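You operate a simulated robot arm through the tools that you are given. There is no shell and no other tool.

Carry out the task below with a simulated robot arm. There is one attempt and no reset: what you move stays moved.

TASK
Open the pink valve fully; give the blue keg, then the purple keg, one shot each from the white coupling.
Fine: hold the coupling down on the keg's cap till each shot ends, and on no other keg; then stand it on the coupling rest and shut the pink valve so the line reads VENTED. Set down upright: white coupling.

It is judged by the outcome, as a careful person would: the job done as asked, and still so three seconds after it is handed in. It fails if anything else is knocked over, pushed out of place, dropped, spilled or broken. A push-on lid holds only when it is set on centred and level and pressed home; a screw cap is set on level and turned clockwise until tight.

THE ROBOT
A 6-joint arm with a two-finger gripper, fixed in place. Base frame: the origin is at the foot of the arm, x ahead of it, y to its left, z up; the work surface is at about z = 0.56. Readings come in m, degrees, newtons and seconds.
It reaches about 1.298 m from its shoulder. Its first joint turns from -149.0 to 149.0 degrees. Payload 1.57 kg.
Tool frame: the origin (TCP) lies between the finger pads and is the grasp point; the fingertips stand 0.021 m ahead of it; z points along the fingers, y is the line along which they close. The gripper opens to 0.07 m. The gripper's body begins 0.05 m behind the TCP.
Orientation is told as [roll, pitch, yaw] about the base's x, y, z axes, in that order, counted from this pose: with the fingers straight down and closing along the base's y, the tool's x points along the base's -x, its y along +y and its z along -z.

THE INTERFACE
- The arm moves only by the tool move_arm. Its arguments are lists of equal length, an entry for each row: "fingers": the closure, from 0 (fully open) to 1 (shut); "slide": the shift along the tool's x, y, z in units of 40 mm (1.0 is 40 mm), a list of three; "angular": the turn, a rotation vector about the tool's x, y, z in units of 8 degrees (1.0 is 8 degrees), a list of three. In form: {"fingers": [fingers, ...], "slide": [[dx, dy, dz], ...], "angular": [[wx, wy, wz], ...]}. A call has 1 to 20 rows; each row shifts and turns the commanded pose from where the row before left it, along the tool's axes as they then stand. A call with a number of a shift or a turn outside -1 to 1 is refused whole. A row lasts 0.2 s, in which the tool goes at most 0.05 m and 8.6 degrees; a call with a longer step from one row to the next is refused whole, and so is a gripper value outside its range. A pose out of reach is approached as far as the arm can. The call stops where the force on the tool passes 40 N (or 10 N more than at its start, if that is more) or the arm is blocked; 0.2 s more then pass. Each finger halts on what it meets, pressing with about 30 N; the grip force reading is that of the motor and also rises with nothing between the fingers. The clock runs only during rows and for 0.2 s after the last one: add rows that do not move to give the fingers time. It gives the time, the measured TCP pose, the force on the tool (base axes), the opening and the grip force at its end, in the units of the frame above (readings bear some noise), with the torque about the TCP (base axes, N m) and any sound that the robot's microphone picked up.
- Cameras (640 x 400 px; columns grow to the right, rows downward): "scene" is fixed at [0.3992, 0.6498, 1.5826]; the picture's right is [-1.00, 0.03, 0.00], its down [0.01, 0.51, -0.86] and it looks along [-0.02, -0.86, -0.51] (base axes); focal length 322 px, centre (320, 200). "wrist" rides on the gripper at [0.079, 0.004, -0.081] in the tool frame; the picture's right is [-0.05, 1.00, 0.00], its down [-0.67, -0.04, -0.74] and it looks along [-0.74, -0.04, 0.67] (tool axes); focal length 256 px, centre (320, 200). There is no depth. A picture from a camera that has moved, and an enlarged one, comes with that camera's place and axes in the base frame and with its lens.
- capture(camera): a new picture of that camera. No time passes.
- lift_body(by): slides the trunk up (or, below 0, down) by that many m; the arm rides with it, the base frame stays. It gives what a move gives, with no picture.
- enlarge(camera, box): a new picture of the part [left, top, right, bottom] of that camera's present view, enlarged. No time passes.
- hand_in(): hands the job in; it is judged then, once.

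Places have to be worked out from the pictures, the camera data and where the tool is seen. Open the gripper and draw the arm clear of the work before you hand the job in, unless the task says otherwise.

The tools are called as name(argument=value, ...) on one line, values as JSON. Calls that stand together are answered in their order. move_arm: Moves the arm, as the interface text tells. Its arguments: {"type":"object","properties":{"fingers":{"type":"array","items":{"type":"number"}},"slide":{"type":"array","items":{"type":"array","items":{"type":"number"}}},"angular":{"type":"array","items":{"type":"array","items":{"type":"number"}}}},"required":["fingers","slide","angular"]} The other tools are called the same way: lift_body (by) slides the trunk up or down; capture (camera) takes a picture; enlarge (camera, box) takes an enlarged picture of a part of a camera's view; hand_in () hands the job in.

At the start:

```text
time: 0.0
eef_pos: [0.2721, -0.6639, 1.1286]
tcp_rot: [0.0, 0.1, 0.0]
force: [0.1, 0.3, 0.2]
torque: [-0.02, 0.01, -0.04]
finger_gap: 0.0703
grasp_force: 0.0
trunk travel left (down, up): [-0.81, 0.16]
```

scene: 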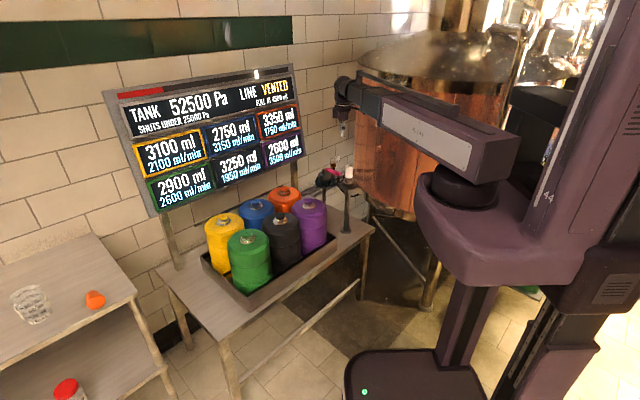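
wrist: 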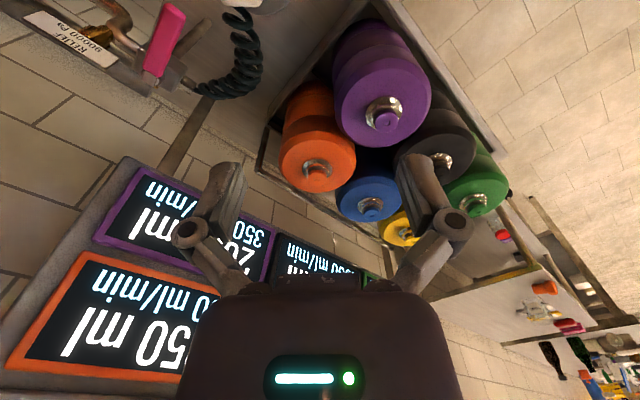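

I begin by looking at the work area in detail: the panel, the kegs, and the valve/coupling area near the right.

enlarge(camera="scene", box=[280, 140, 400, 240])

enlarge(camera="scene", box=[100, 50, 320, 220])

enlarge(camera="scene", box=[180, 160, 380, 310])

enlarge(camera="wrist", box=[0, 0, 320, 200])

```text
4.00 times, centred on (340, 190) of scene
camera zoom: at [0.3992, 0.6498, 1.5826], right [-1.0, 0.03, 0.0], down [0.01, 0.51, -0.86], along [-0.02, -0.86, -0.51], focal length 1288 px, centre (240, 240)
```

zoom: 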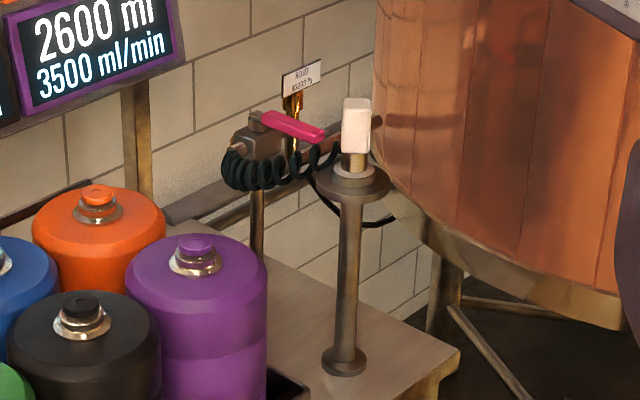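

```text
2.35 times, centred on (210, 135) of scene
camera zoom: at [0.3992, 0.6498, 1.5826], right [-1.0, 0.03, 0.0], down [0.01, 0.51, -0.86], along [-0.02, -0.86, -0.51], focal length 758 px, centre (579, 353)
```

zoom: 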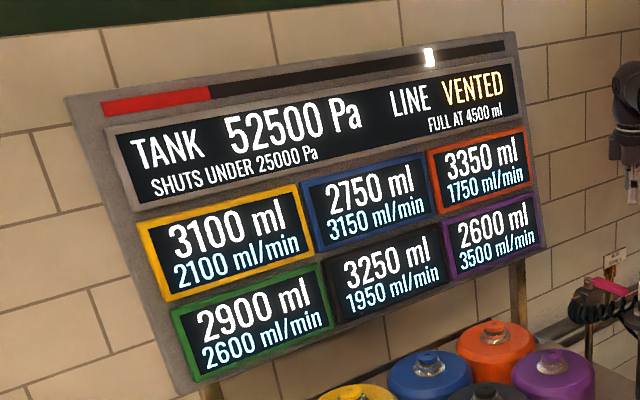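

```text
2.67 times, centred on (280, 235) of scene
camera zoom: at [0.3992, 0.6498, 1.5826], right [-1.0, 0.03, 0.0], down [0.01, 0.51, -0.86], along [-0.02, -0.86, -0.51], focal length 859 px, centre (427, 107)
```

zoom: 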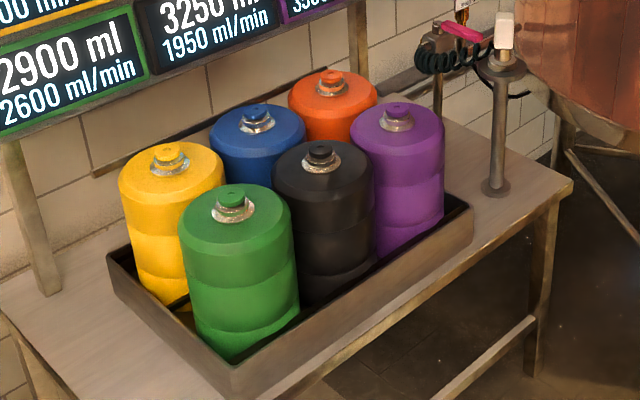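

```text
2.00 times, centred on (160, 100) of wrist
camera zoom: at [0.1933, -0.6596, 1.2106], right [0.05, 1.0, 0.0], down [0.67, -0.04, 0.74], along [0.74, -0.04, -0.67], focal length 512 px, centre (640, 400)
```

zoom: 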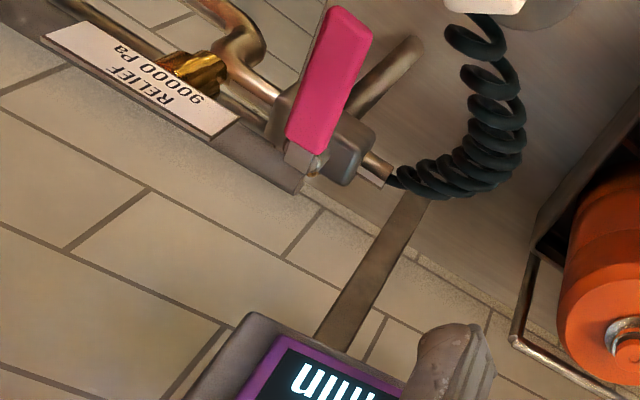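

Rough triangulation puts the coupling on its rest near (0.23, -0.75, top z≈0.94) and the pink lever's pivot near (0.33, -0.90, 0.84), tip near (0.26, -0.84). I move the wrist sideways, staying high, to get a better view of the valve and coupling.

move_arm(fingers=[0, 0, 0, 0], slide=[[0.6, -0.8, 0], [0.6, -0.8, 0], [0.6, -0.8, 0], [0.6, -0.8, 0]], angular=[[0, 0, 0], [0, 0, 0], [0, 0, 0], [0, 0, 0]])

capture(camera="wrist")

capture(camera="scene")

```text
time: 1.0
eef_pos: [0.1761, -0.7909, 1.1283]
tcp_rot: [0.0, 0.0, 0.0]
force: [0.0, 0.1, -0.1]
torque: [-0.05, -0.03, -0.02]
finger_gap: 0.0696
grasp_force: 0.0
trunk travel left (down, up): [-0.81, 0.16]
```

```text
taken
camera wrist: at [0.0974, -0.7882, 1.2103], right [0.05, 1.0, 0.0], down [0.67, -0.04, 0.75], along [0.74, -0.04, -0.67], focal length 256 px, centre (320, 200)
```

wrist: 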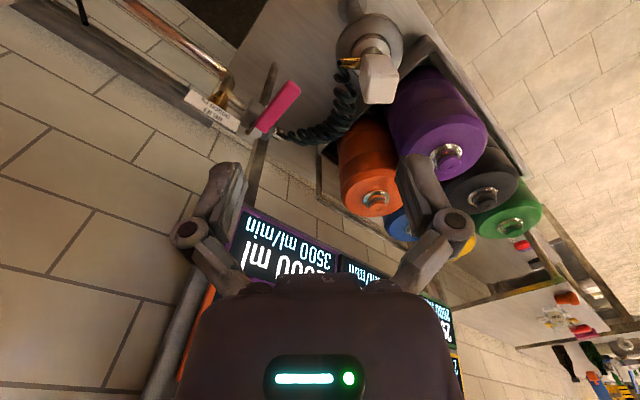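

```text
taken
```

scene: 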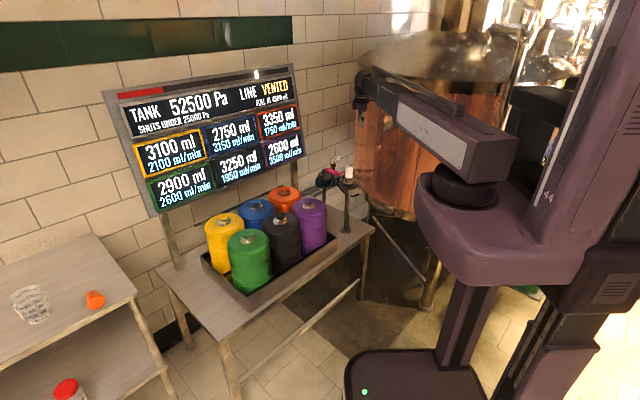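

enlarge(camera="wrist", box=[180, 0, 420, 150])

enlarge(camera="scene", box=[300, 140, 380, 190])

```text
2.67 times, centred on (300, 75) of wrist
camera zoom: at [0.0974, -0.7882, 1.2103], right [0.05, 1.0, 0.0], down [0.67, -0.04, 0.75], along [0.74, -0.04, -0.67], focal length 683 px, centre (373, 533)
```

zoom: 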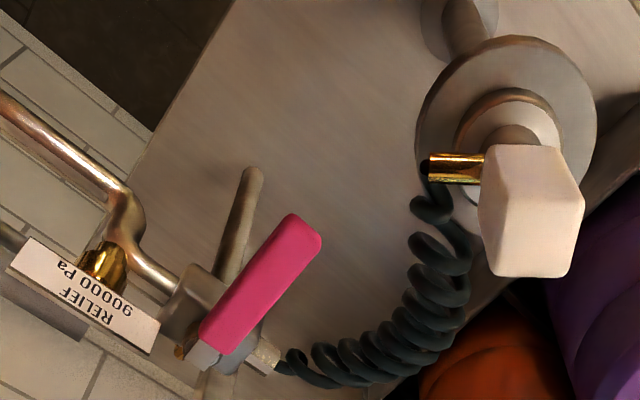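

```text
8.00 times, centred on (340, 165) of scene
camera zoom: at [0.3992, 0.6498, 1.5826], right [-1.0, 0.03, 0.0], down [0.01, 0.51, -0.86], along [-0.02, -0.86, -0.51], focal length 2576 px, centre (160, 480)
```

zoom: 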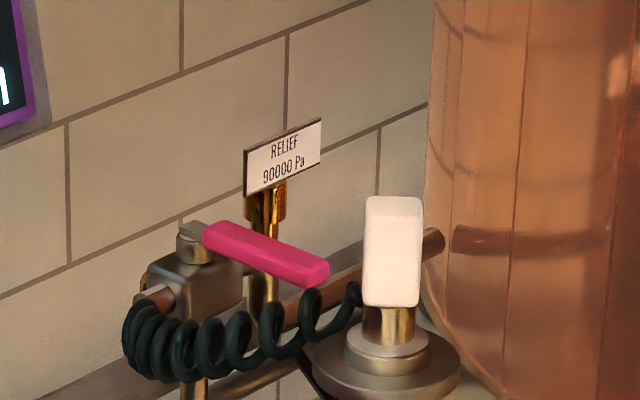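

The lever lies across the pipe (shut); the pipe axis runs along the wall direction (about (-0.7,-0.7)), and the relief valve sits on the tank side. I look closer at both lever and coupling before moving.

enlarge(camera="wrist", box=[235, 70, 315, 145])

enlarge(camera="wrist", box=[320, 0, 420, 110])

enlarge(camera="scene", box=[310, 155, 360, 195])

```text
5.33 times, centred on (275, 108) of wrist
camera zoom: at [0.0974, -0.7882, 1.2103], right [0.05, 1.0, 0.0], down [0.67, -0.04, 0.75], along [0.74, -0.04, -0.67], focal length 1365 px, centre (560, 693)
```

zoom: 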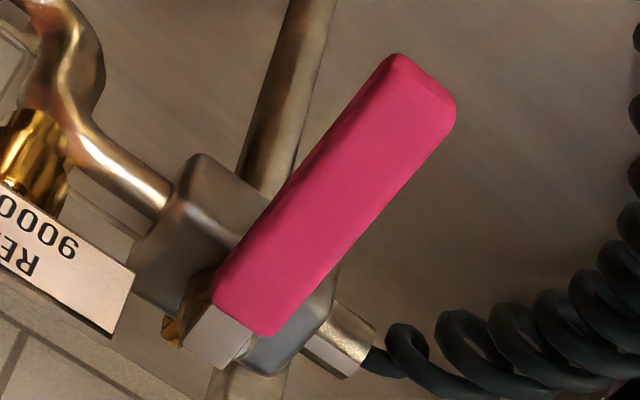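

```text
3.64 times, centred on (370, 55) of wrist
camera zoom: at [0.0974, -0.7882, 1.2103], right [0.05, 1.0, 0.0], down [0.67, -0.04, 0.75], along [0.74, -0.04, -0.67], focal length 931 px, centre (138, 727)
```

zoom: 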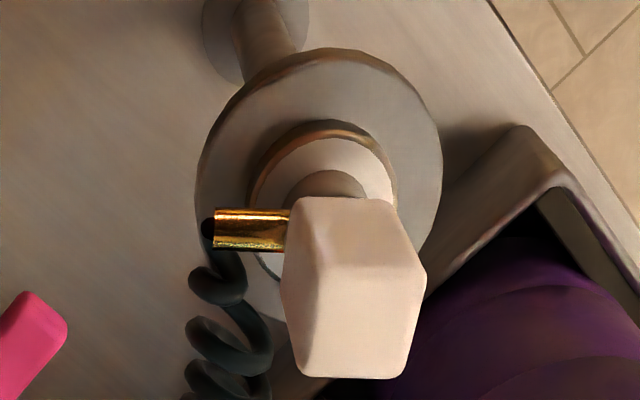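

```text
10.00 times, centred on (335, 175) of scene
camera zoom: at [0.3992, 0.6498, 1.5826], right [-1.0, 0.03, 0.0], down [0.01, 0.51, -0.86], along [-0.02, -0.86, -0.51], focal length 3220 px, centre (170, 450)
```

zoom: 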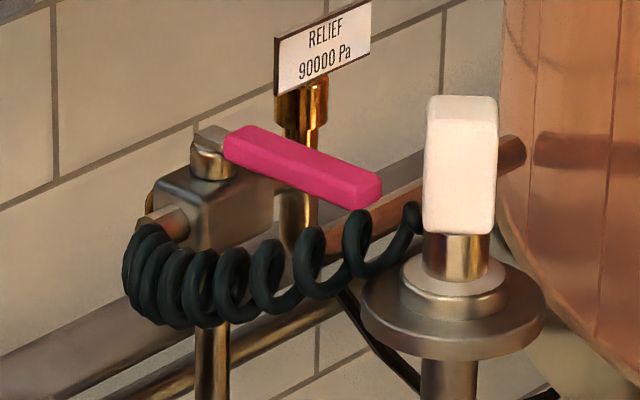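

From two views the lever pivot is about (0.33,-0.90) with its tip at (0.255,-0.833), z≈0.847–0.862. I close the fingers and go to a spot on the lever's tank side, staying above it, then check.

move_arm(fingers=[1, 1, 1, 1, 1, 1, 1, 1, 1], slide=[[-0.55, -0.75, 0], [-0.55, -0.75, 0], [-0.55, -0.75, 0], [0, 0, 0.9], [0, 0, 0.9], [0, 0, 0.9], [0, 0, 0.9], [0, 0, 0.9], [0, 0, 0]], angular=[[0, 0, 0], [0, 0, 0], [0, 0, 0], [0, 0, 0], [0, 0, 0], [0, 0, 0], [0, 0, 0], [0, 0, 0], [0, 0, 0]])

capture(camera="wrist")

enlarge(camera="scene", box=[290, 120, 390, 200])

```text
time: 3.0
eef_pos: [0.2423, -0.8818, 1.1286]
tcp_rot: [-0.1, 0.0, 0.0]
force: [-0.1, -0.8, -0.5]
torque: [0.03, 0.0, -0.02]
finger_gap: 0.0
grasp_force: 28.5
out of reach, approached as far as the arm can: row 4, 5, 6, 7, 8
trunk travel left (down, up): [-0.81, 0.16]
```

```text
taken
camera wrist: at [0.1635, -0.8779, 1.2106], right [0.05, 1.0, 0.0], down [0.67, -0.04, 0.74], along [0.74, -0.04, -0.67], focal length 256 px, centre (320, 200)
```

wrist: 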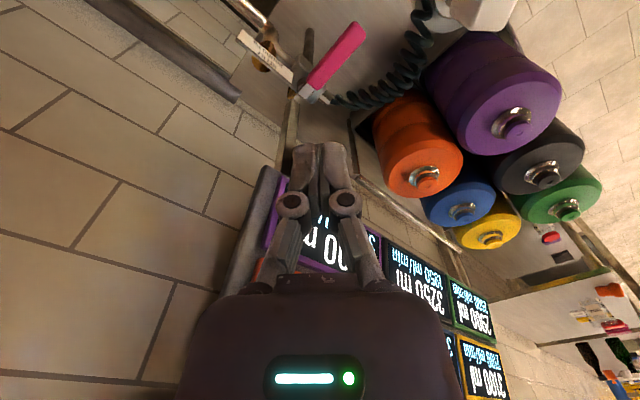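

```text
5.00 times, centred on (340, 160) of scene
camera zoom: at [0.3992, 0.6498, 1.5826], right [-1.0, 0.03, 0.0], down [0.01, 0.51, -0.86], along [-0.02, -0.86, -0.51], focal length 1610 px, centre (220, 400)
```

zoom: 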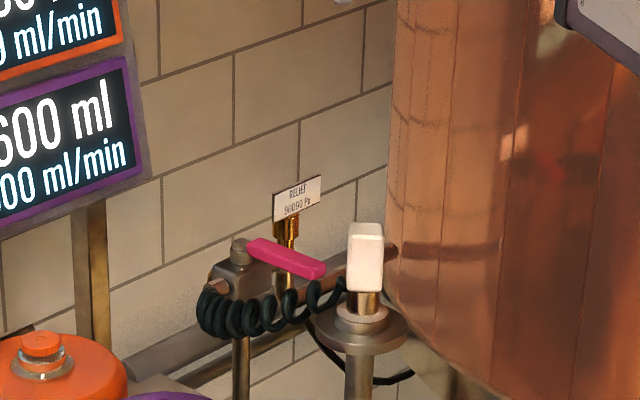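

The straight descent is out of reach at this trunk height, so the trunk has to come down. I check where the whole arm is first.

capture(camera="scene")

```text
taken
```

scene: 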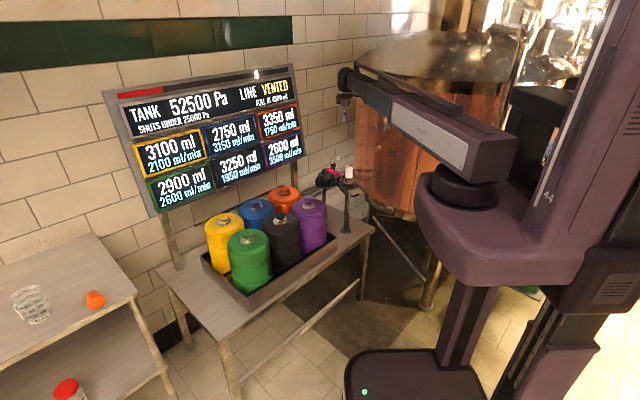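

The TCP projects to where the gripper is seen, and the forearm runs about 0.2 m above it, so lowering leaves clearance over the coupling. I lower the trunk 0.18 m and look again.

lift_body(by=-0.18)

capture(camera="wrist")

capture(camera="scene")

```text
time: 5.0
eef_pos: [0.2418, -0.8805, 0.9482]
tcp_rot: [0.0, 0.0, 0.0]
force: [0.2, 0.2, 0.6]
torque: [-0.02, -0.02, 0.01]
finger_gap: 0.0
grasp_force: 28.3
trunk travel left (down, up): [-0.63, 0.34]
```

```text
taken
camera wrist: at [0.1635, -0.8778, 1.0307], right [0.05, 1.0, 0.0], down [0.67, -0.04, 0.74], along [0.74, -0.04, -0.67], focal length 256 px, centre (320, 200)
```

wrist: 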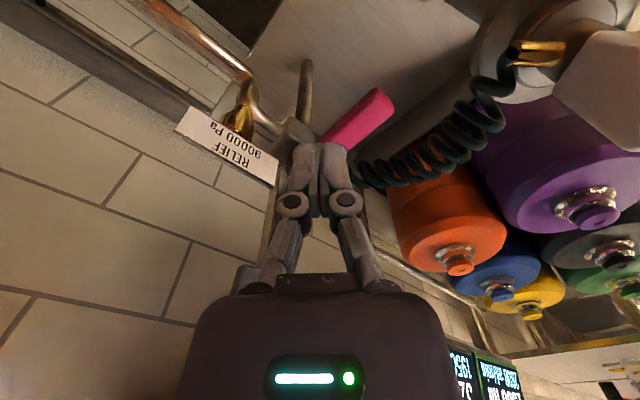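

```text
taken
```

scene: 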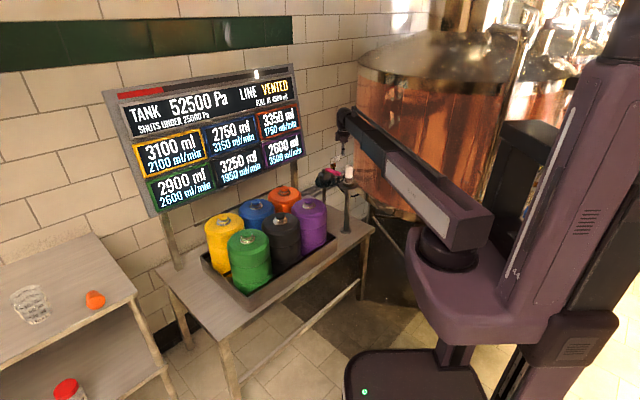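

I check scene-camera calibration against the known fingertip position (predicted at about pixel (341.7,157.5)) to settle the lever's height.

enlarge(camera="scene", box=[310, 130, 370, 180])

enlarge(camera="wrist", box=[240, 60, 440, 210])

```text
8.00 times, centred on (340, 155) of scene
camera zoom: at [0.3992, 0.6498, 1.5826], right [-1.0, 0.03, 0.0], down [0.01, 0.51, -0.86], along [-0.02, -0.86, -0.51], focal length 2576 px, centre (160, 560)
```

zoom: 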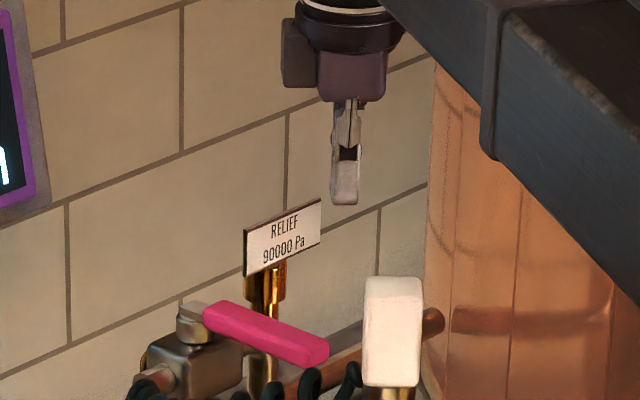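

```text
2.67 times, centred on (340, 135) of wrist
camera zoom: at [0.1635, -0.8778, 1.0307], right [0.05, 1.0, 0.0], down [0.67, -0.04, 0.74], along [0.74, -0.04, -0.67], focal length 683 px, centre (267, 373)
```

zoom: 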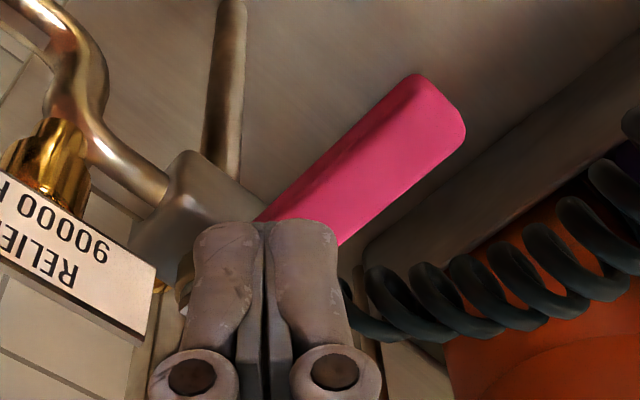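

The fingertip appears ~2 px higher in the scene than predicted, so scene-based heights run ~1 cm high; the wrist view checks out, giving lever top z≈0.84. I test whether the arm can now descend by itself a little.

move_arm(fingers=[1, 1], slide=[[0, 0, 0.5], [0, 0, 0.5]], angular=[[0, 0, 0], [0, 0, 0]])

```text
time: 5.6
eef_pos: [0.2432, -0.8808, 0.9498]
tcp_rot: [0.0, 0.0, 0.0]
force: [-1.2, 0.8, 0.1]
torque: [0.0, 0.0, 0.01]
finger_gap: 0.0001
grasp_force: 28.7
out of reach, approached as far as the arm can: row 1, 2
trunk travel left (down, up): [-0.63, 0.34]
```

The arm itself can't dip further here, so height must come from the trunk; I estimate the forearm underside at z≈1.08, clear of the coupling top (~0.94) even 0.1 m lower. I lower 0.05 and verify.

lift_body(by=-0.05)

enlarge(camera="scene", box=[300, 110, 400, 190])

capture(camera="wrist")

```text
time: 6.5
eef_pos: [0.2419, -0.8804, 0.899]
tcp_rot: [0.1, 0.0, 0.0]
force: [-0.3, 0.0, -0.3]
torque: [0.02, 0.0, 0.0]
finger_gap: 0.0002
grasp_force: 28.5
trunk travel left (down, up): [-0.58, 0.39]
```

```text
5.00 times, centred on (350, 150) of scene
camera zoom: at [0.3992, 0.6498, 1.5826], right [-1.0, 0.03, 0.0], down [0.01, 0.51, -0.86], along [-0.02, -0.86, -0.51], focal length 1610 px, centre (170, 450)
```

zoom: 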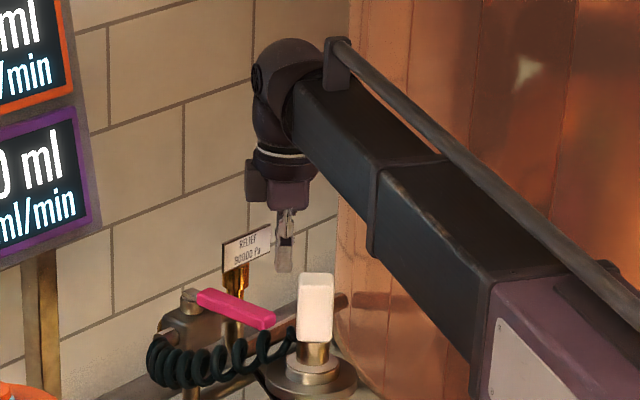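

```text
taken
camera wrist: at [0.1635, -0.8778, 0.9807], right [0.05, 1.0, 0.0], down [0.67, -0.04, 0.74], along [0.74, -0.04, -0.67], focal length 256 px, centre (320, 200)
```

wrist: 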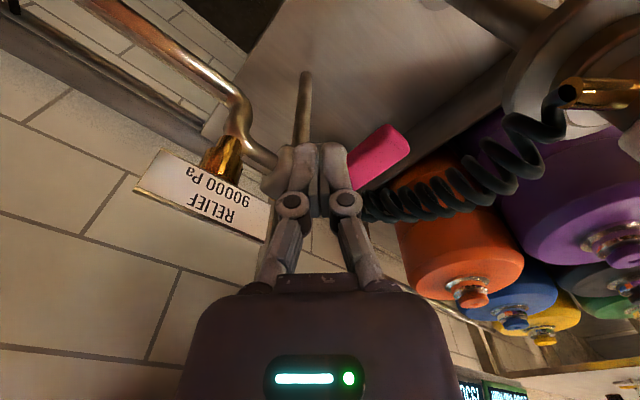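

The forearm lies to the side of and well above the coupling (≥1.04), and the finger is clear on the tank side of the lever. I lower another 0.046 m so the fingertips reach the lever's level.

lift_body(by=-0.046)

enlarge(camera="scene", box=[310, 130, 370, 180])

capture(camera="wrist")

```text
time: 7.4
eef_pos: [0.2426, -0.8811, 0.8534]
tcp_rot: [0.0, 0.1, 0.0]
force: [-0.3, -0.5, -0.6]
torque: [-0.04, -0.03, 0.0]
finger_gap: 0.0002
grasp_force: 28.8
trunk travel left (down, up): [-0.534, 0.436]
```

```text
8.00 times, centred on (340, 155) of scene
camera zoom: at [0.3992, 0.6498, 1.5826], right [-1.0, 0.03, 0.0], down [0.01, 0.51, -0.86], along [-0.02, -0.86, -0.51], focal length 2576 px, centre (160, 560)
```

zoom: 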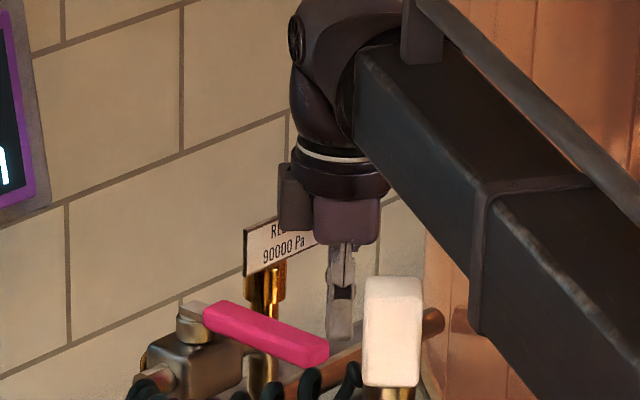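

```text
taken
camera wrist: at [0.1635, -0.8778, 0.9347], right [0.05, 1.0, 0.0], down [0.67, -0.04, 0.74], along [0.74, -0.04, -0.67], focal length 256 px, centre (320, 200)
```

wrist: 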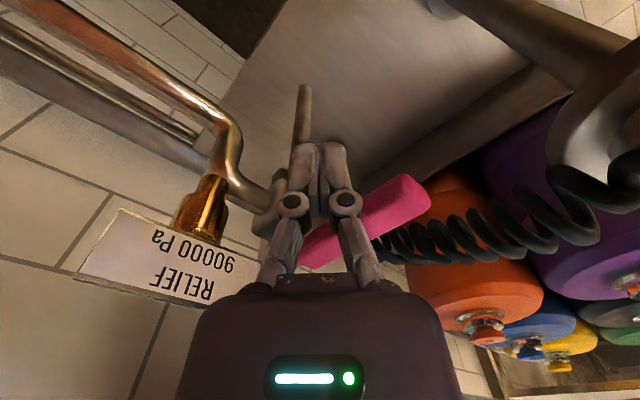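

The finger is beside the lever at its level. I push it along a clockwise arc about the pivot, first a short stretch to feel the response.

move_arm(fingers=[1, 1, 1, 1], slide=[[-0.285, 0.295, 0], [-0.163, 0.32, 0], [-0.215, 0.285, 0], [-0.26, 0.243, 0]], angular=[[0, 0, 0], [0, 0, 0], [0, 0, 0], [0, 0, 0]])

capture(camera="wrist")

enlarge(camera="scene", box=[310, 130, 370, 180])

```text
time: 8.1
eef_pos: [0.2554, -0.8643, 0.853]
tcp_rot: [-0.9, 0.4, -0.3]
force: [-10.5, -11.3, 2.1]
torque: [0.0, 0.01, 0.04]
finger_gap: 0.0
grasp_force: 29.1
trunk travel left (down, up): [-0.534, 0.436]
stopped in row 3: the force on the tool passed its limit at 52 N (the readings are from after the stop); the commanded pose is now the measured one
```

```text
taken
camera wrist: at [0.1779, -0.8584, 0.9347], right [0.06, 1.0, -0.02], down [0.67, -0.03, 0.74], along [0.74, -0.05, -0.67], focal length 256 px, centre (320, 200)
```

wrist: 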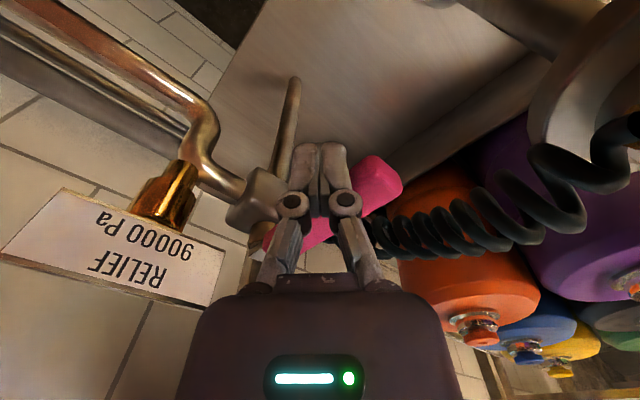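

```text
8.00 times, centred on (340, 155) of scene
camera zoom: at [0.3992, 0.6498, 1.5826], right [-1.0, 0.03, 0.0], down [0.01, 0.51, -0.86], along [-0.02, -0.86, -0.51], focal length 2576 px, centre (160, 560)
```

zoom: 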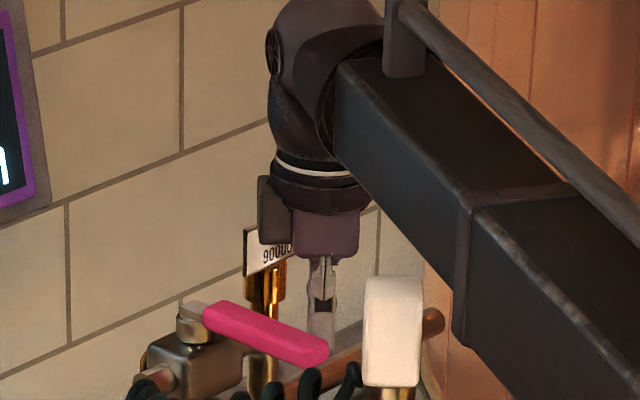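

The push met strong resistance with little or no visible lever motion. I can't yet tell a stop from stiff friction, so I push again far more slowly in small steps and watch the force.

move_arm(fingers=[1, 1, 1, 1, 1, 1], slide=[[-0.05, 0.06, 0], [-0.05, 0.06, 0], [-0.05, 0.06, 0], [-0.05, 0.06, 0], [-0.05, 0.06, 0], [-0.05, 0.06, 0]], angular=[[0, 0, 0], [0, 0, 0], [0, 0, 0], [0, 0, 0], [0, 0, 0], [0, 0, 0]])

enlarge(camera="scene", box=[310, 130, 370, 180])

capture(camera="wrist")

```text
time: 8.6
eef_pos: [0.2559, -0.8644, 0.8523]
tcp_rot: [-1.2, 0.8, -0.5]
force: [-11.8, -10.5, 0.7]
torque: [-0.02, 0.06, 0.06]
finger_gap: 0.0
grasp_force: 28.8
trunk travel left (down, up): [-0.534, 0.436]
stopped in row 2: the force on the tool passed its limit at 44 N (the readings are from after the stop); the commanded pose is now the measured one
```

```text
8.00 times, centred on (340, 155) of scene
camera zoom: at [0.3992, 0.6498, 1.5826], right [-1.0, 0.03, 0.0], down [0.01, 0.51, -0.86], along [-0.02, -0.86, -0.51], focal length 2576 px, centre (160, 560)
```

zoom: 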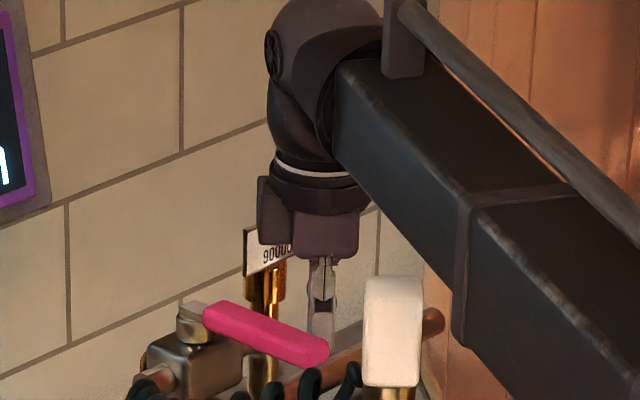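

```text
taken
camera wrist: at [0.1782, -0.8575, 0.9351], right [0.06, 1.0, -0.02], down [0.67, -0.02, 0.74], along [0.74, -0.06, -0.67], focal length 256 px, centre (320, 200)
```

wrist: 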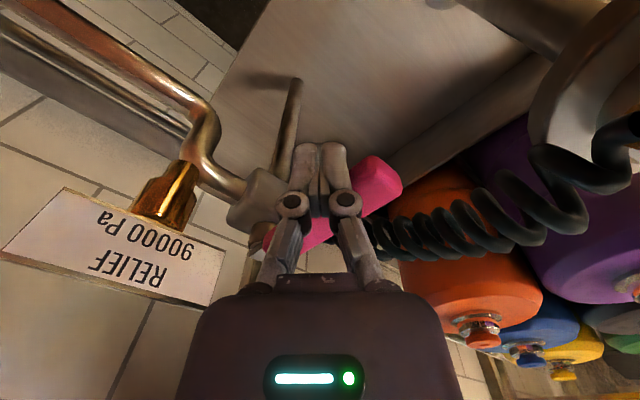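

That's a hard stop: the lever is already at its shut stop in that direction, so it must open the other way (counter-clockwise seen from above). I back off, rise above the lever, and cross to its other side.

move_arm(fingers=[1, 1, 1, 1, 1, 1, 1], slide=[[0.15, -0.2, 0], [0.15, -0.2, 0], [0, 0, -0.7], [0, 0, -0.7], [-0.67, 0.61, 0], [-0.67, 0.61, 0], [0, 0, 0]], angular=[[0, 0, 0], [0, 0, 0], [0, 0, 0], [0, 0, 0], [0, 0, 0], [0, 0, 0], [0, 0, 0]])

capture(camera="wrist")

enlarge(camera="scene", box=[300, 110, 400, 190])

```text
time: 9.8
eef_pos: [0.259, -0.8659, 0.8528]
tcp_rot: [-2.0, 1.4, -0.9]
force: [-9.8, -9.5, 2.2]
torque: [0.02, 0.04, 0.06]
finger_gap: 0.0
grasp_force: 28.8
out of reach, approached as far as the arm can: row 3, 4
trunk travel left (down, up): [-0.534, 0.436]
stopped in row 6: the force on the tool passed its limit at 62 N (the readings are from after the stop); the commanded pose is now the measured one
```

```text
taken
camera wrist: at [0.1818, -0.8586, 0.9363], right [0.07, 1.0, -0.04], down [0.68, -0.02, 0.73], along [0.73, -0.07, -0.68], focal length 256 px, centre (320, 200)
```

wrist: 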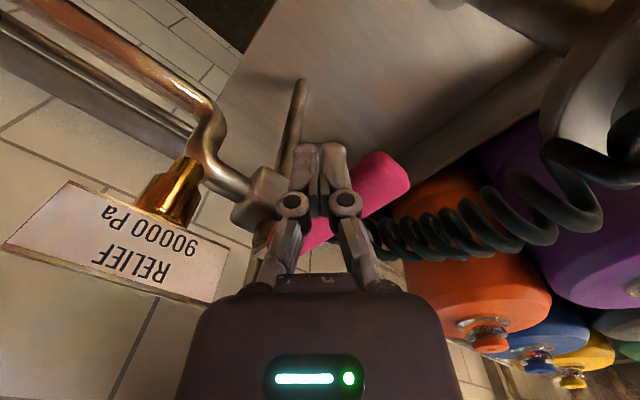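

```text
5.00 times, centred on (350, 150) of scene
camera zoom: at [0.3992, 0.6498, 1.5826], right [-1.0, 0.03, 0.0], down [0.01, 0.51, -0.86], along [-0.02, -0.86, -0.51], focal length 1610 px, centre (170, 450)
```

zoom: 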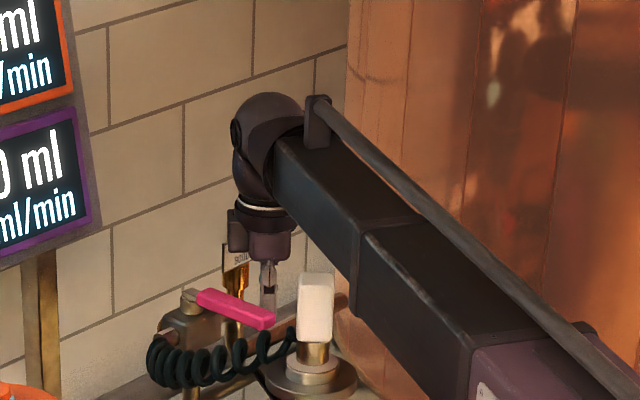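

The arm can't move vertically by itself (only the trunk can), so it pressed the lever's stop again; nothing appears displaced. I back off sideways, then raise by the trunk.

move_arm(fingers=[1, 1, 1], slide=[[0.2, -0.25, 0], [0.2, -0.25, 0], [0, 0, 0]], angular=[[0.12, -0.08, 0.05], [0.13, -0.09, 0.06], [0, 0, 0]])

```text
time: 10.6
eef_pos: [0.2436, -0.8841, 0.8536]
tcp_rot: [-4.1, -0.2, -1.5]
force: [0.0, -0.2, -0.6]
torque: [0.01, -0.02, -0.01]
finger_gap: 0.0
grasp_force: 28.3
trunk travel left (down, up): [-0.534, 0.436]
```

Clear of the lever now. I correct the tool tilt back to vertical and raise the trunk 0.05 m.

move_arm(fingers=[1, 1], slide=[[0, 0, 0], [0, 0, 0]], angular=[[-0.51, 0.025, -0.19], [0, 0, 0]])

lift_body(by=0.05)

```text
time: 11.2
eef_pos: [0.2444, -0.8844, 0.8538]
tcp_rot: [0.2, 0.0, -0.1]
force: [0.3, -0.2, -1.4]
torque: [-0.01, -0.01, -0.02]
finger_gap: 0.0002
grasp_force: 28.6
trunk travel left (down, up): [-0.534, 0.436]
```

```text
time: 12.2
eef_pos: [0.2432, -0.8844, 0.9033]
tcp_rot: [0.1, 0.0, -0.1]
force: [-0.2, 0.0, -0.6]
torque: [0.02, -0.02, -0.01]
finger_gap: 0.0
grasp_force: 28.8
trunk travel left (down, up): [-0.584, 0.386]
```

Now I cross over the lever to its hose side, 4 cm above it, and look.

move_arm(fingers=[1, 1, 1], slide=[[-0.74, 0.63, 0], [-0.74, 0.63, 0], [0, 0, 0]], angular=[[0, 0, 0], [0, 0, 0], [0, 0, 0]])

capture(camera="wrist")

enlarge(camera="scene", box=[310, 130, 370, 180])

```text
time: 12.9
eef_pos: [0.3028, -0.8352, 0.9026]
tcp_rot: [0.1, 0.1, -0.1]
force: [0.2, 0.5, -0.4]
torque: [0.02, -0.01, 0.03]
finger_gap: 0.0
grasp_force: 28.3
trunk travel left (down, up): [-0.584, 0.386]
```

```text
taken
camera wrist: at [0.2243, -0.8312, 0.9848], right [0.05, 1.0, 0.0], down [0.67, -0.04, 0.74], along [0.74, -0.04, -0.67], focal length 256 px, centre (320, 200)
```

wrist: 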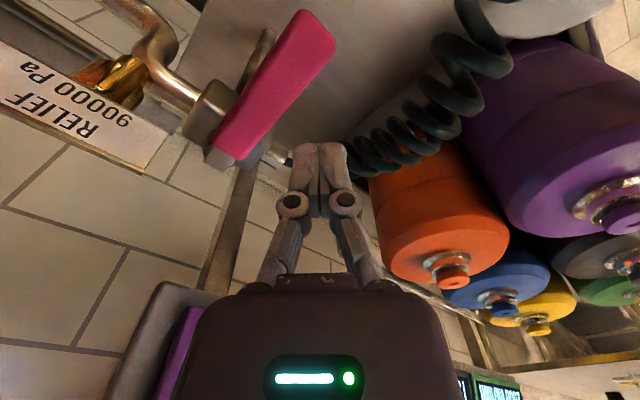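

```text
8.00 times, centred on (340, 155) of scene
camera zoom: at [0.3992, 0.6498, 1.5826], right [-1.0, 0.03, 0.0], down [0.01, 0.51, -0.86], along [-0.02, -0.86, -0.51], focal length 2576 px, centre (160, 560)
```

zoom: 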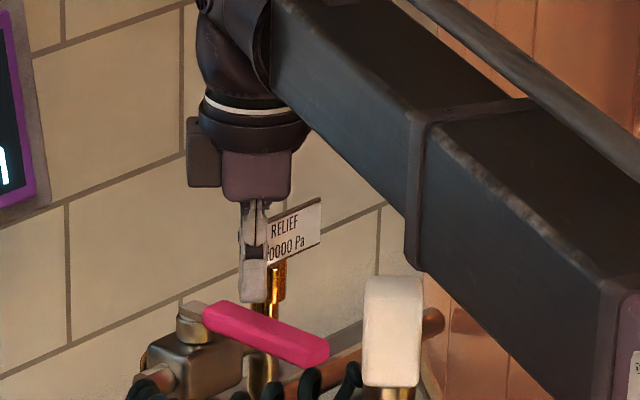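

The lever edge is ~1 cm from my planned descent, so I shift 6 mm away from it, then lower the trunk 0.051 m to lever level (forearm already passed above the coupling at this height without contact).

move_arm(fingers=[1, 1], slide=[[-0.13, 0.12, 0], [0, 0, 0]], angular=[[0, 0, 0], [0, 0, 0]])

lift_body(by=-0.025)

lift_body(by=-0.026)

capture(camera="wrist")

enlarge(camera="scene", box=[300, 110, 400, 190])

```text
time: 13.6
eef_pos: [0.3077, -0.8309, 0.9028]
tcp_rot: [0.1, 0.1, 0.0]
force: [0.3, 0.5, 0.2]
torque: [0.02, 0.02, 0.01]
finger_gap: 0.0
grasp_force: 28.8
trunk travel left (down, up): [-0.584, 0.386]
```

```text
time: 14.3
eef_pos: [0.3073, -0.8311, 0.8777]
tcp_rot: [0.2, 0.0, 0.1]
force: [0.4, -0.1, -0.6]
torque: [0.0, 0.01, 0.0]
finger_gap: 0.0002
grasp_force: 28.3
trunk travel left (down, up): [-0.559, 0.411]
```

```text
time: 15.0
eef_pos: [0.3075, -0.8296, 0.8504]
tcp_rot: [0.1, 0.1, 0.1]
force: [0.4, -0.7, -0.3]
torque: [-0.02, -0.02, -0.02]
finger_gap: 0.0
grasp_force: 28.9
trunk travel left (down, up): [-0.533, 0.437]
```

```text
taken
camera wrist: at [0.229, -0.8268, 0.9338], right [0.05, 1.0, 0.0], down [0.67, -0.04, 0.74], along [0.74, -0.04, -0.67], focal length 256 px, centre (320, 200)
```

wrist: 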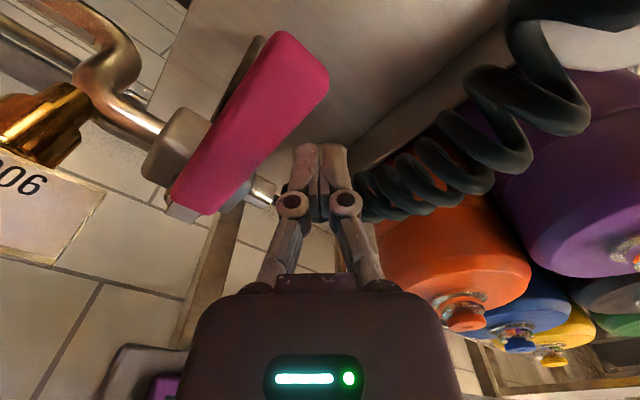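

```text
5.00 times, centred on (350, 150) of scene
camera zoom: at [0.3992, 0.6498, 1.5826], right [-1.0, 0.03, 0.0], down [0.01, 0.51, -0.86], along [-0.02, -0.86, -0.51], focal length 1610 px, centre (170, 450)
```

zoom: 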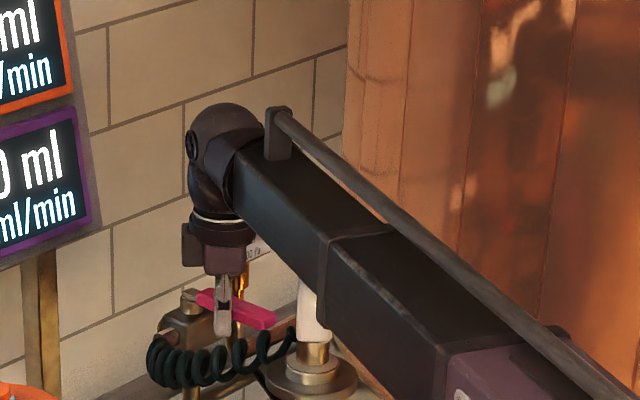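

The finger is now on the hose side of the lever at its level. I push it counter-clockwise about the pivot in a short arc and check force and motion.

move_arm(fingers=[1, 1, 1, 1], slide=[[0.2475, -0.095, 0], [0.235, -0.1225, 0], [0.215, -0.1525, 0], [0.1925, -0.185, 0]], angular=[[0, 0, 0], [0, 0, 0], [0, 0, 0], [0, 0, 0]])

capture(camera="wrist")

capture(camera="scene")

```text
time: 16.0
eef_pos: [0.2727, -0.8527, 0.8527]
tcp_rot: [0.1, 0.2, -0.1]
force: [-0.2, 0.8, 0.5]
torque: [0.03, 0.0, 0.05]
finger_gap: 0.0001
grasp_force: 28.8
trunk travel left (down, up): [-0.533, 0.437]
```

```text
taken
camera wrist: at [0.1938, -0.849, 0.9338], right [0.05, 1.0, 0.0], down [0.67, -0.04, 0.74], along [0.74, -0.04, -0.67], focal length 256 px, centre (320, 200)
```

wrist: 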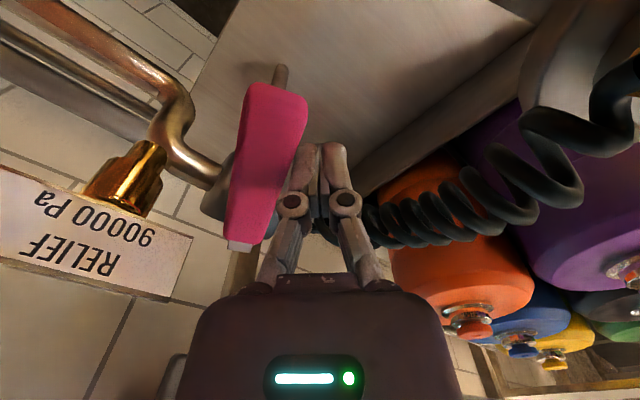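

```text
taken
```

scene: 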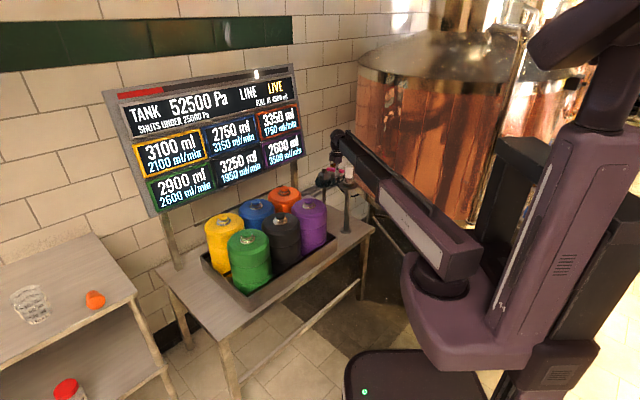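

The lever moves freely this way and the display now shows LINE LIVE. I keep sweeping toward the full-open stop.

move_arm(fingers=[1, 1, 1, 1], slide=[[0.165, -0.2075, 0], [0.135, -0.2275, 0], [0.1, -0.245, 0], [0.0675, -0.2575, 0]], angular=[[0, 0, 0], [0, 0, 0], [0, 0, 0], [0, 0, 0]])

capture(camera="wrist")

enlarge(camera="scene", box=[310, 130, 370, 180])

```text
time: 17.0
eef_pos: [0.2536, -0.8917, 0.8524]
tcp_rot: [0.1, 0.1, -0.1]
force: [-0.5, -0.5, -0.1]
torque: [-0.02, 0.0, -0.01]
finger_gap: 0.0001
grasp_force: 29.1
trunk travel left (down, up): [-0.533, 0.437]
```

```text
taken
camera wrist: at [0.1748, -0.8872, 0.9338], right [0.05, 1.0, 0.0], down [0.67, -0.04, 0.74], along [0.74, -0.04, -0.67], focal length 256 px, centre (320, 200)
```

wrist: 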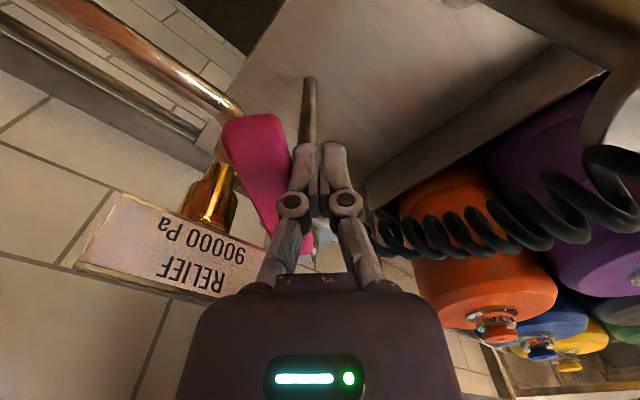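

```text
8.00 times, centred on (340, 155) of scene
camera zoom: at [0.3992, 0.6498, 1.5826], right [-1.0, 0.03, 0.0], down [0.01, 0.51, -0.86], along [-0.02, -0.86, -0.51], focal length 2576 px, centre (160, 560)
```

zoom: 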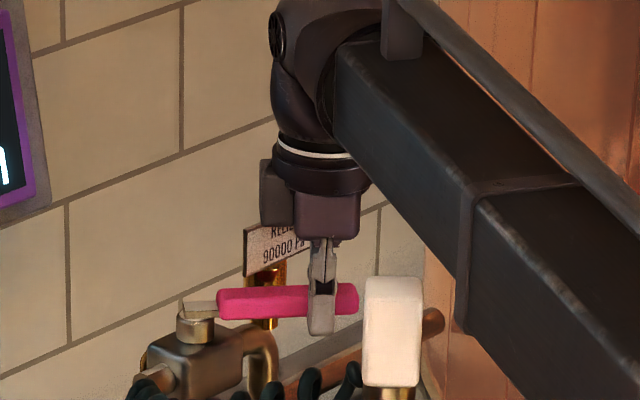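

Lever is near 55° turned, still moving freely. I continue in small arcs, watching for the stop and the relief fitting.

move_arm(fingers=[1, 1, 1], slide=[[0.0275, -0.2625, 0], [-0.0075, -0.265, 0], [-0.0425, -0.2625, 0]], angular=[[0, 0, 0], [0, 0, 0], [0, 0, 0]])

capture(camera="wrist")

enlarge(camera="scene", box=[310, 130, 370, 180])

```text
time: 17.8
eef_pos: [0.2534, -0.9225, 0.8516]
tcp_rot: [0.1, 0.1, 0.0]
force: [-0.6, -0.2, -0.1]
torque: [0.01, 0.0, 0.02]
finger_gap: 0.0003
grasp_force: 28.4
trunk travel left (down, up): [-0.533, 0.437]
```

```text
taken
camera wrist: at [0.1748, -0.9178, 0.9338], right [0.05, 1.0, 0.0], down [0.67, -0.04, 0.74], along [0.74, -0.04, -0.67], focal length 256 px, centre (320, 200)
```

wrist: 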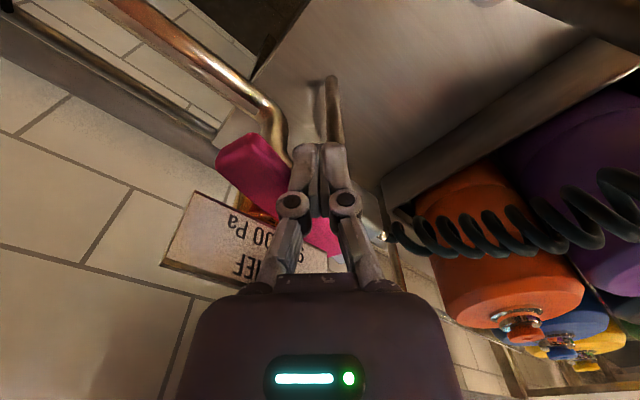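

```text
8.00 times, centred on (340, 155) of scene
camera zoom: at [0.3992, 0.6498, 1.5826], right [-1.0, 0.03, 0.0], down [0.01, 0.51, -0.86], along [-0.02, -0.86, -0.51], focal length 2576 px, centre (160, 560)
```

zoom: 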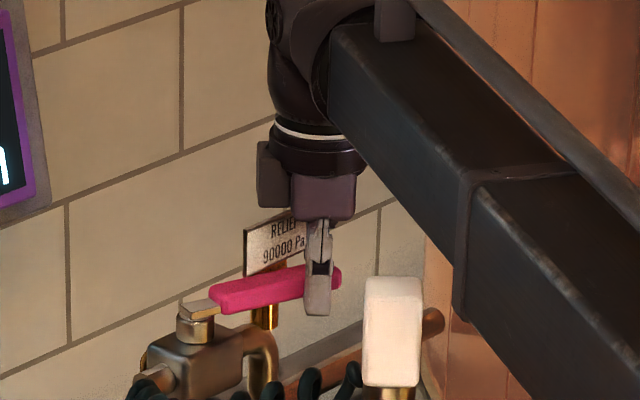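

Now about 75° turned. I go on gently in smaller steps until it meets its stop.

move_arm(fingers=[1, 1, 1, 1], slide=[[-0.035, -0.128, 0], [-0.045, -0.126, 0], [-0.053, -0.122, 0], [-0.062, -0.118, 0]], angular=[[0, 0, 0], [0, 0, 0], [0, 0, 0], [0, 0, 0]])

capture(camera="wrist")

enlarge(camera="scene", box=[310, 130, 370, 180])

```text
time: 18.8
eef_pos: [0.2626, -0.9425, 0.852]
tcp_rot: [0.1, 0.1, 0.0]
force: [0.5, 0.1, 0.5]
torque: [0.01, 0.01, 0.0]
finger_gap: 0.0002
grasp_force: 28.7
trunk travel left (down, up): [-0.533, 0.437]
```

```text
taken
camera wrist: at [0.1831, -0.9381, 0.9338], right [0.05, 1.0, 0.0], down [0.67, -0.04, 0.74], along [0.74, -0.04, -0.67], focal length 256 px, centre (320, 200)
```

wrist: 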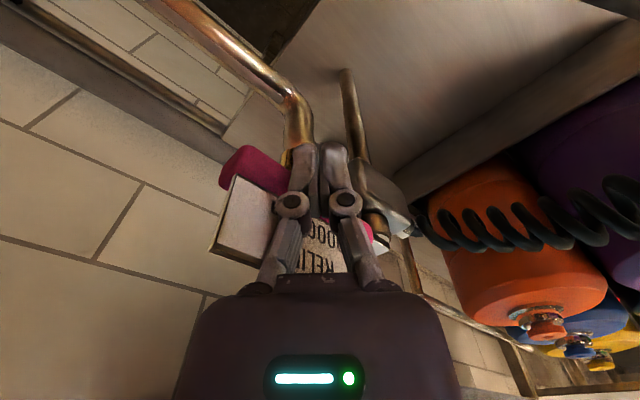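

```text
8.00 times, centred on (340, 155) of scene
camera zoom: at [0.3992, 0.6498, 1.5826], right [-1.0, 0.03, 0.0], down [0.01, 0.51, -0.86], along [-0.02, -0.86, -0.51], focal length 2576 px, centre (160, 560)
```

zoom: 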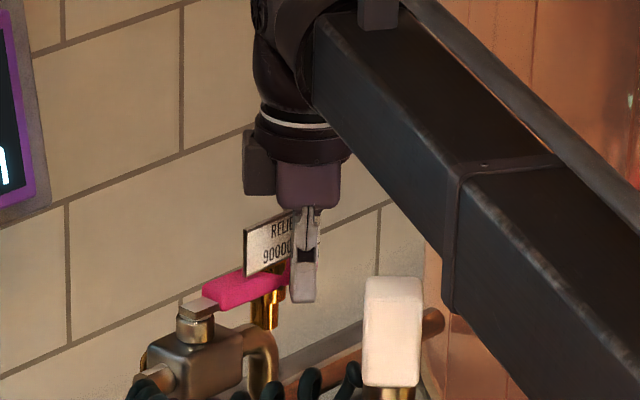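

About 88° turned, still no resistance. I continue with very small steps until force shows the stop.

move_arm(fingers=[1, 1, 1, 1], slide=[[-0.036, -0.057, 0], [-0.038, -0.055, 0], [-0.04, -0.054, 0], [-0.042, -0.052, 0]], angular=[[0, 0, 0], [0, 0, 0], [0, 0, 0], [0, 0, 0]])

enlarge(camera="scene", box=[310, 130, 370, 180])

capture(camera="wrist")

```text
time: 19.9
eef_pos: [0.2644, -0.9448, 0.8526]
tcp_rot: [0.6, 0.4, -0.2]
force: [-6.9, 8.1, -3.1]
torque: [0.04, 0.03, 0.01]
finger_gap: 0.0
grasp_force: 28.4
trunk travel left (down, up): [-0.533, 0.437]
stopped in row 4: the force on the tool passed its limit at 41 N (the readings are from after the stop); the commanded pose is now the measured one
```

```text
8.00 times, centred on (340, 155) of scene
camera zoom: at [0.3992, 0.6498, 1.5826], right [-1.0, 0.03, 0.0], down [0.01, 0.51, -0.86], along [-0.02, -0.86, -0.51], focal length 2576 px, centre (160, 560)
```

zoom: 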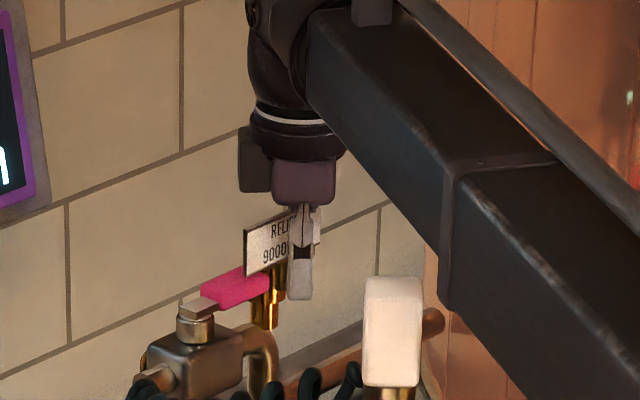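

```text
taken
camera wrist: at [0.1859, -0.9422, 0.9349], right [0.06, 1.0, 0.01], down [0.67, -0.05, 0.74], along [0.74, -0.03, -0.67], focal length 256 px, centre (320, 200)
```

wrist: 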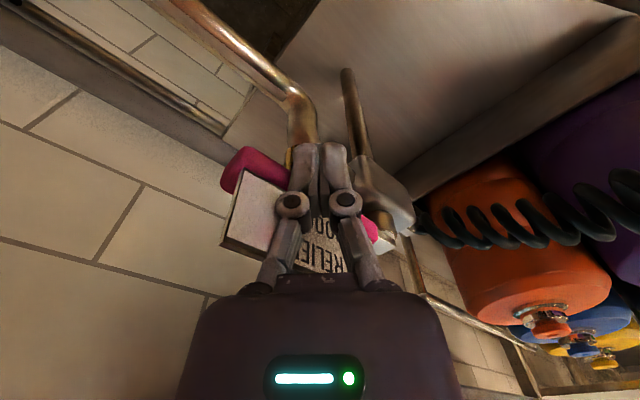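

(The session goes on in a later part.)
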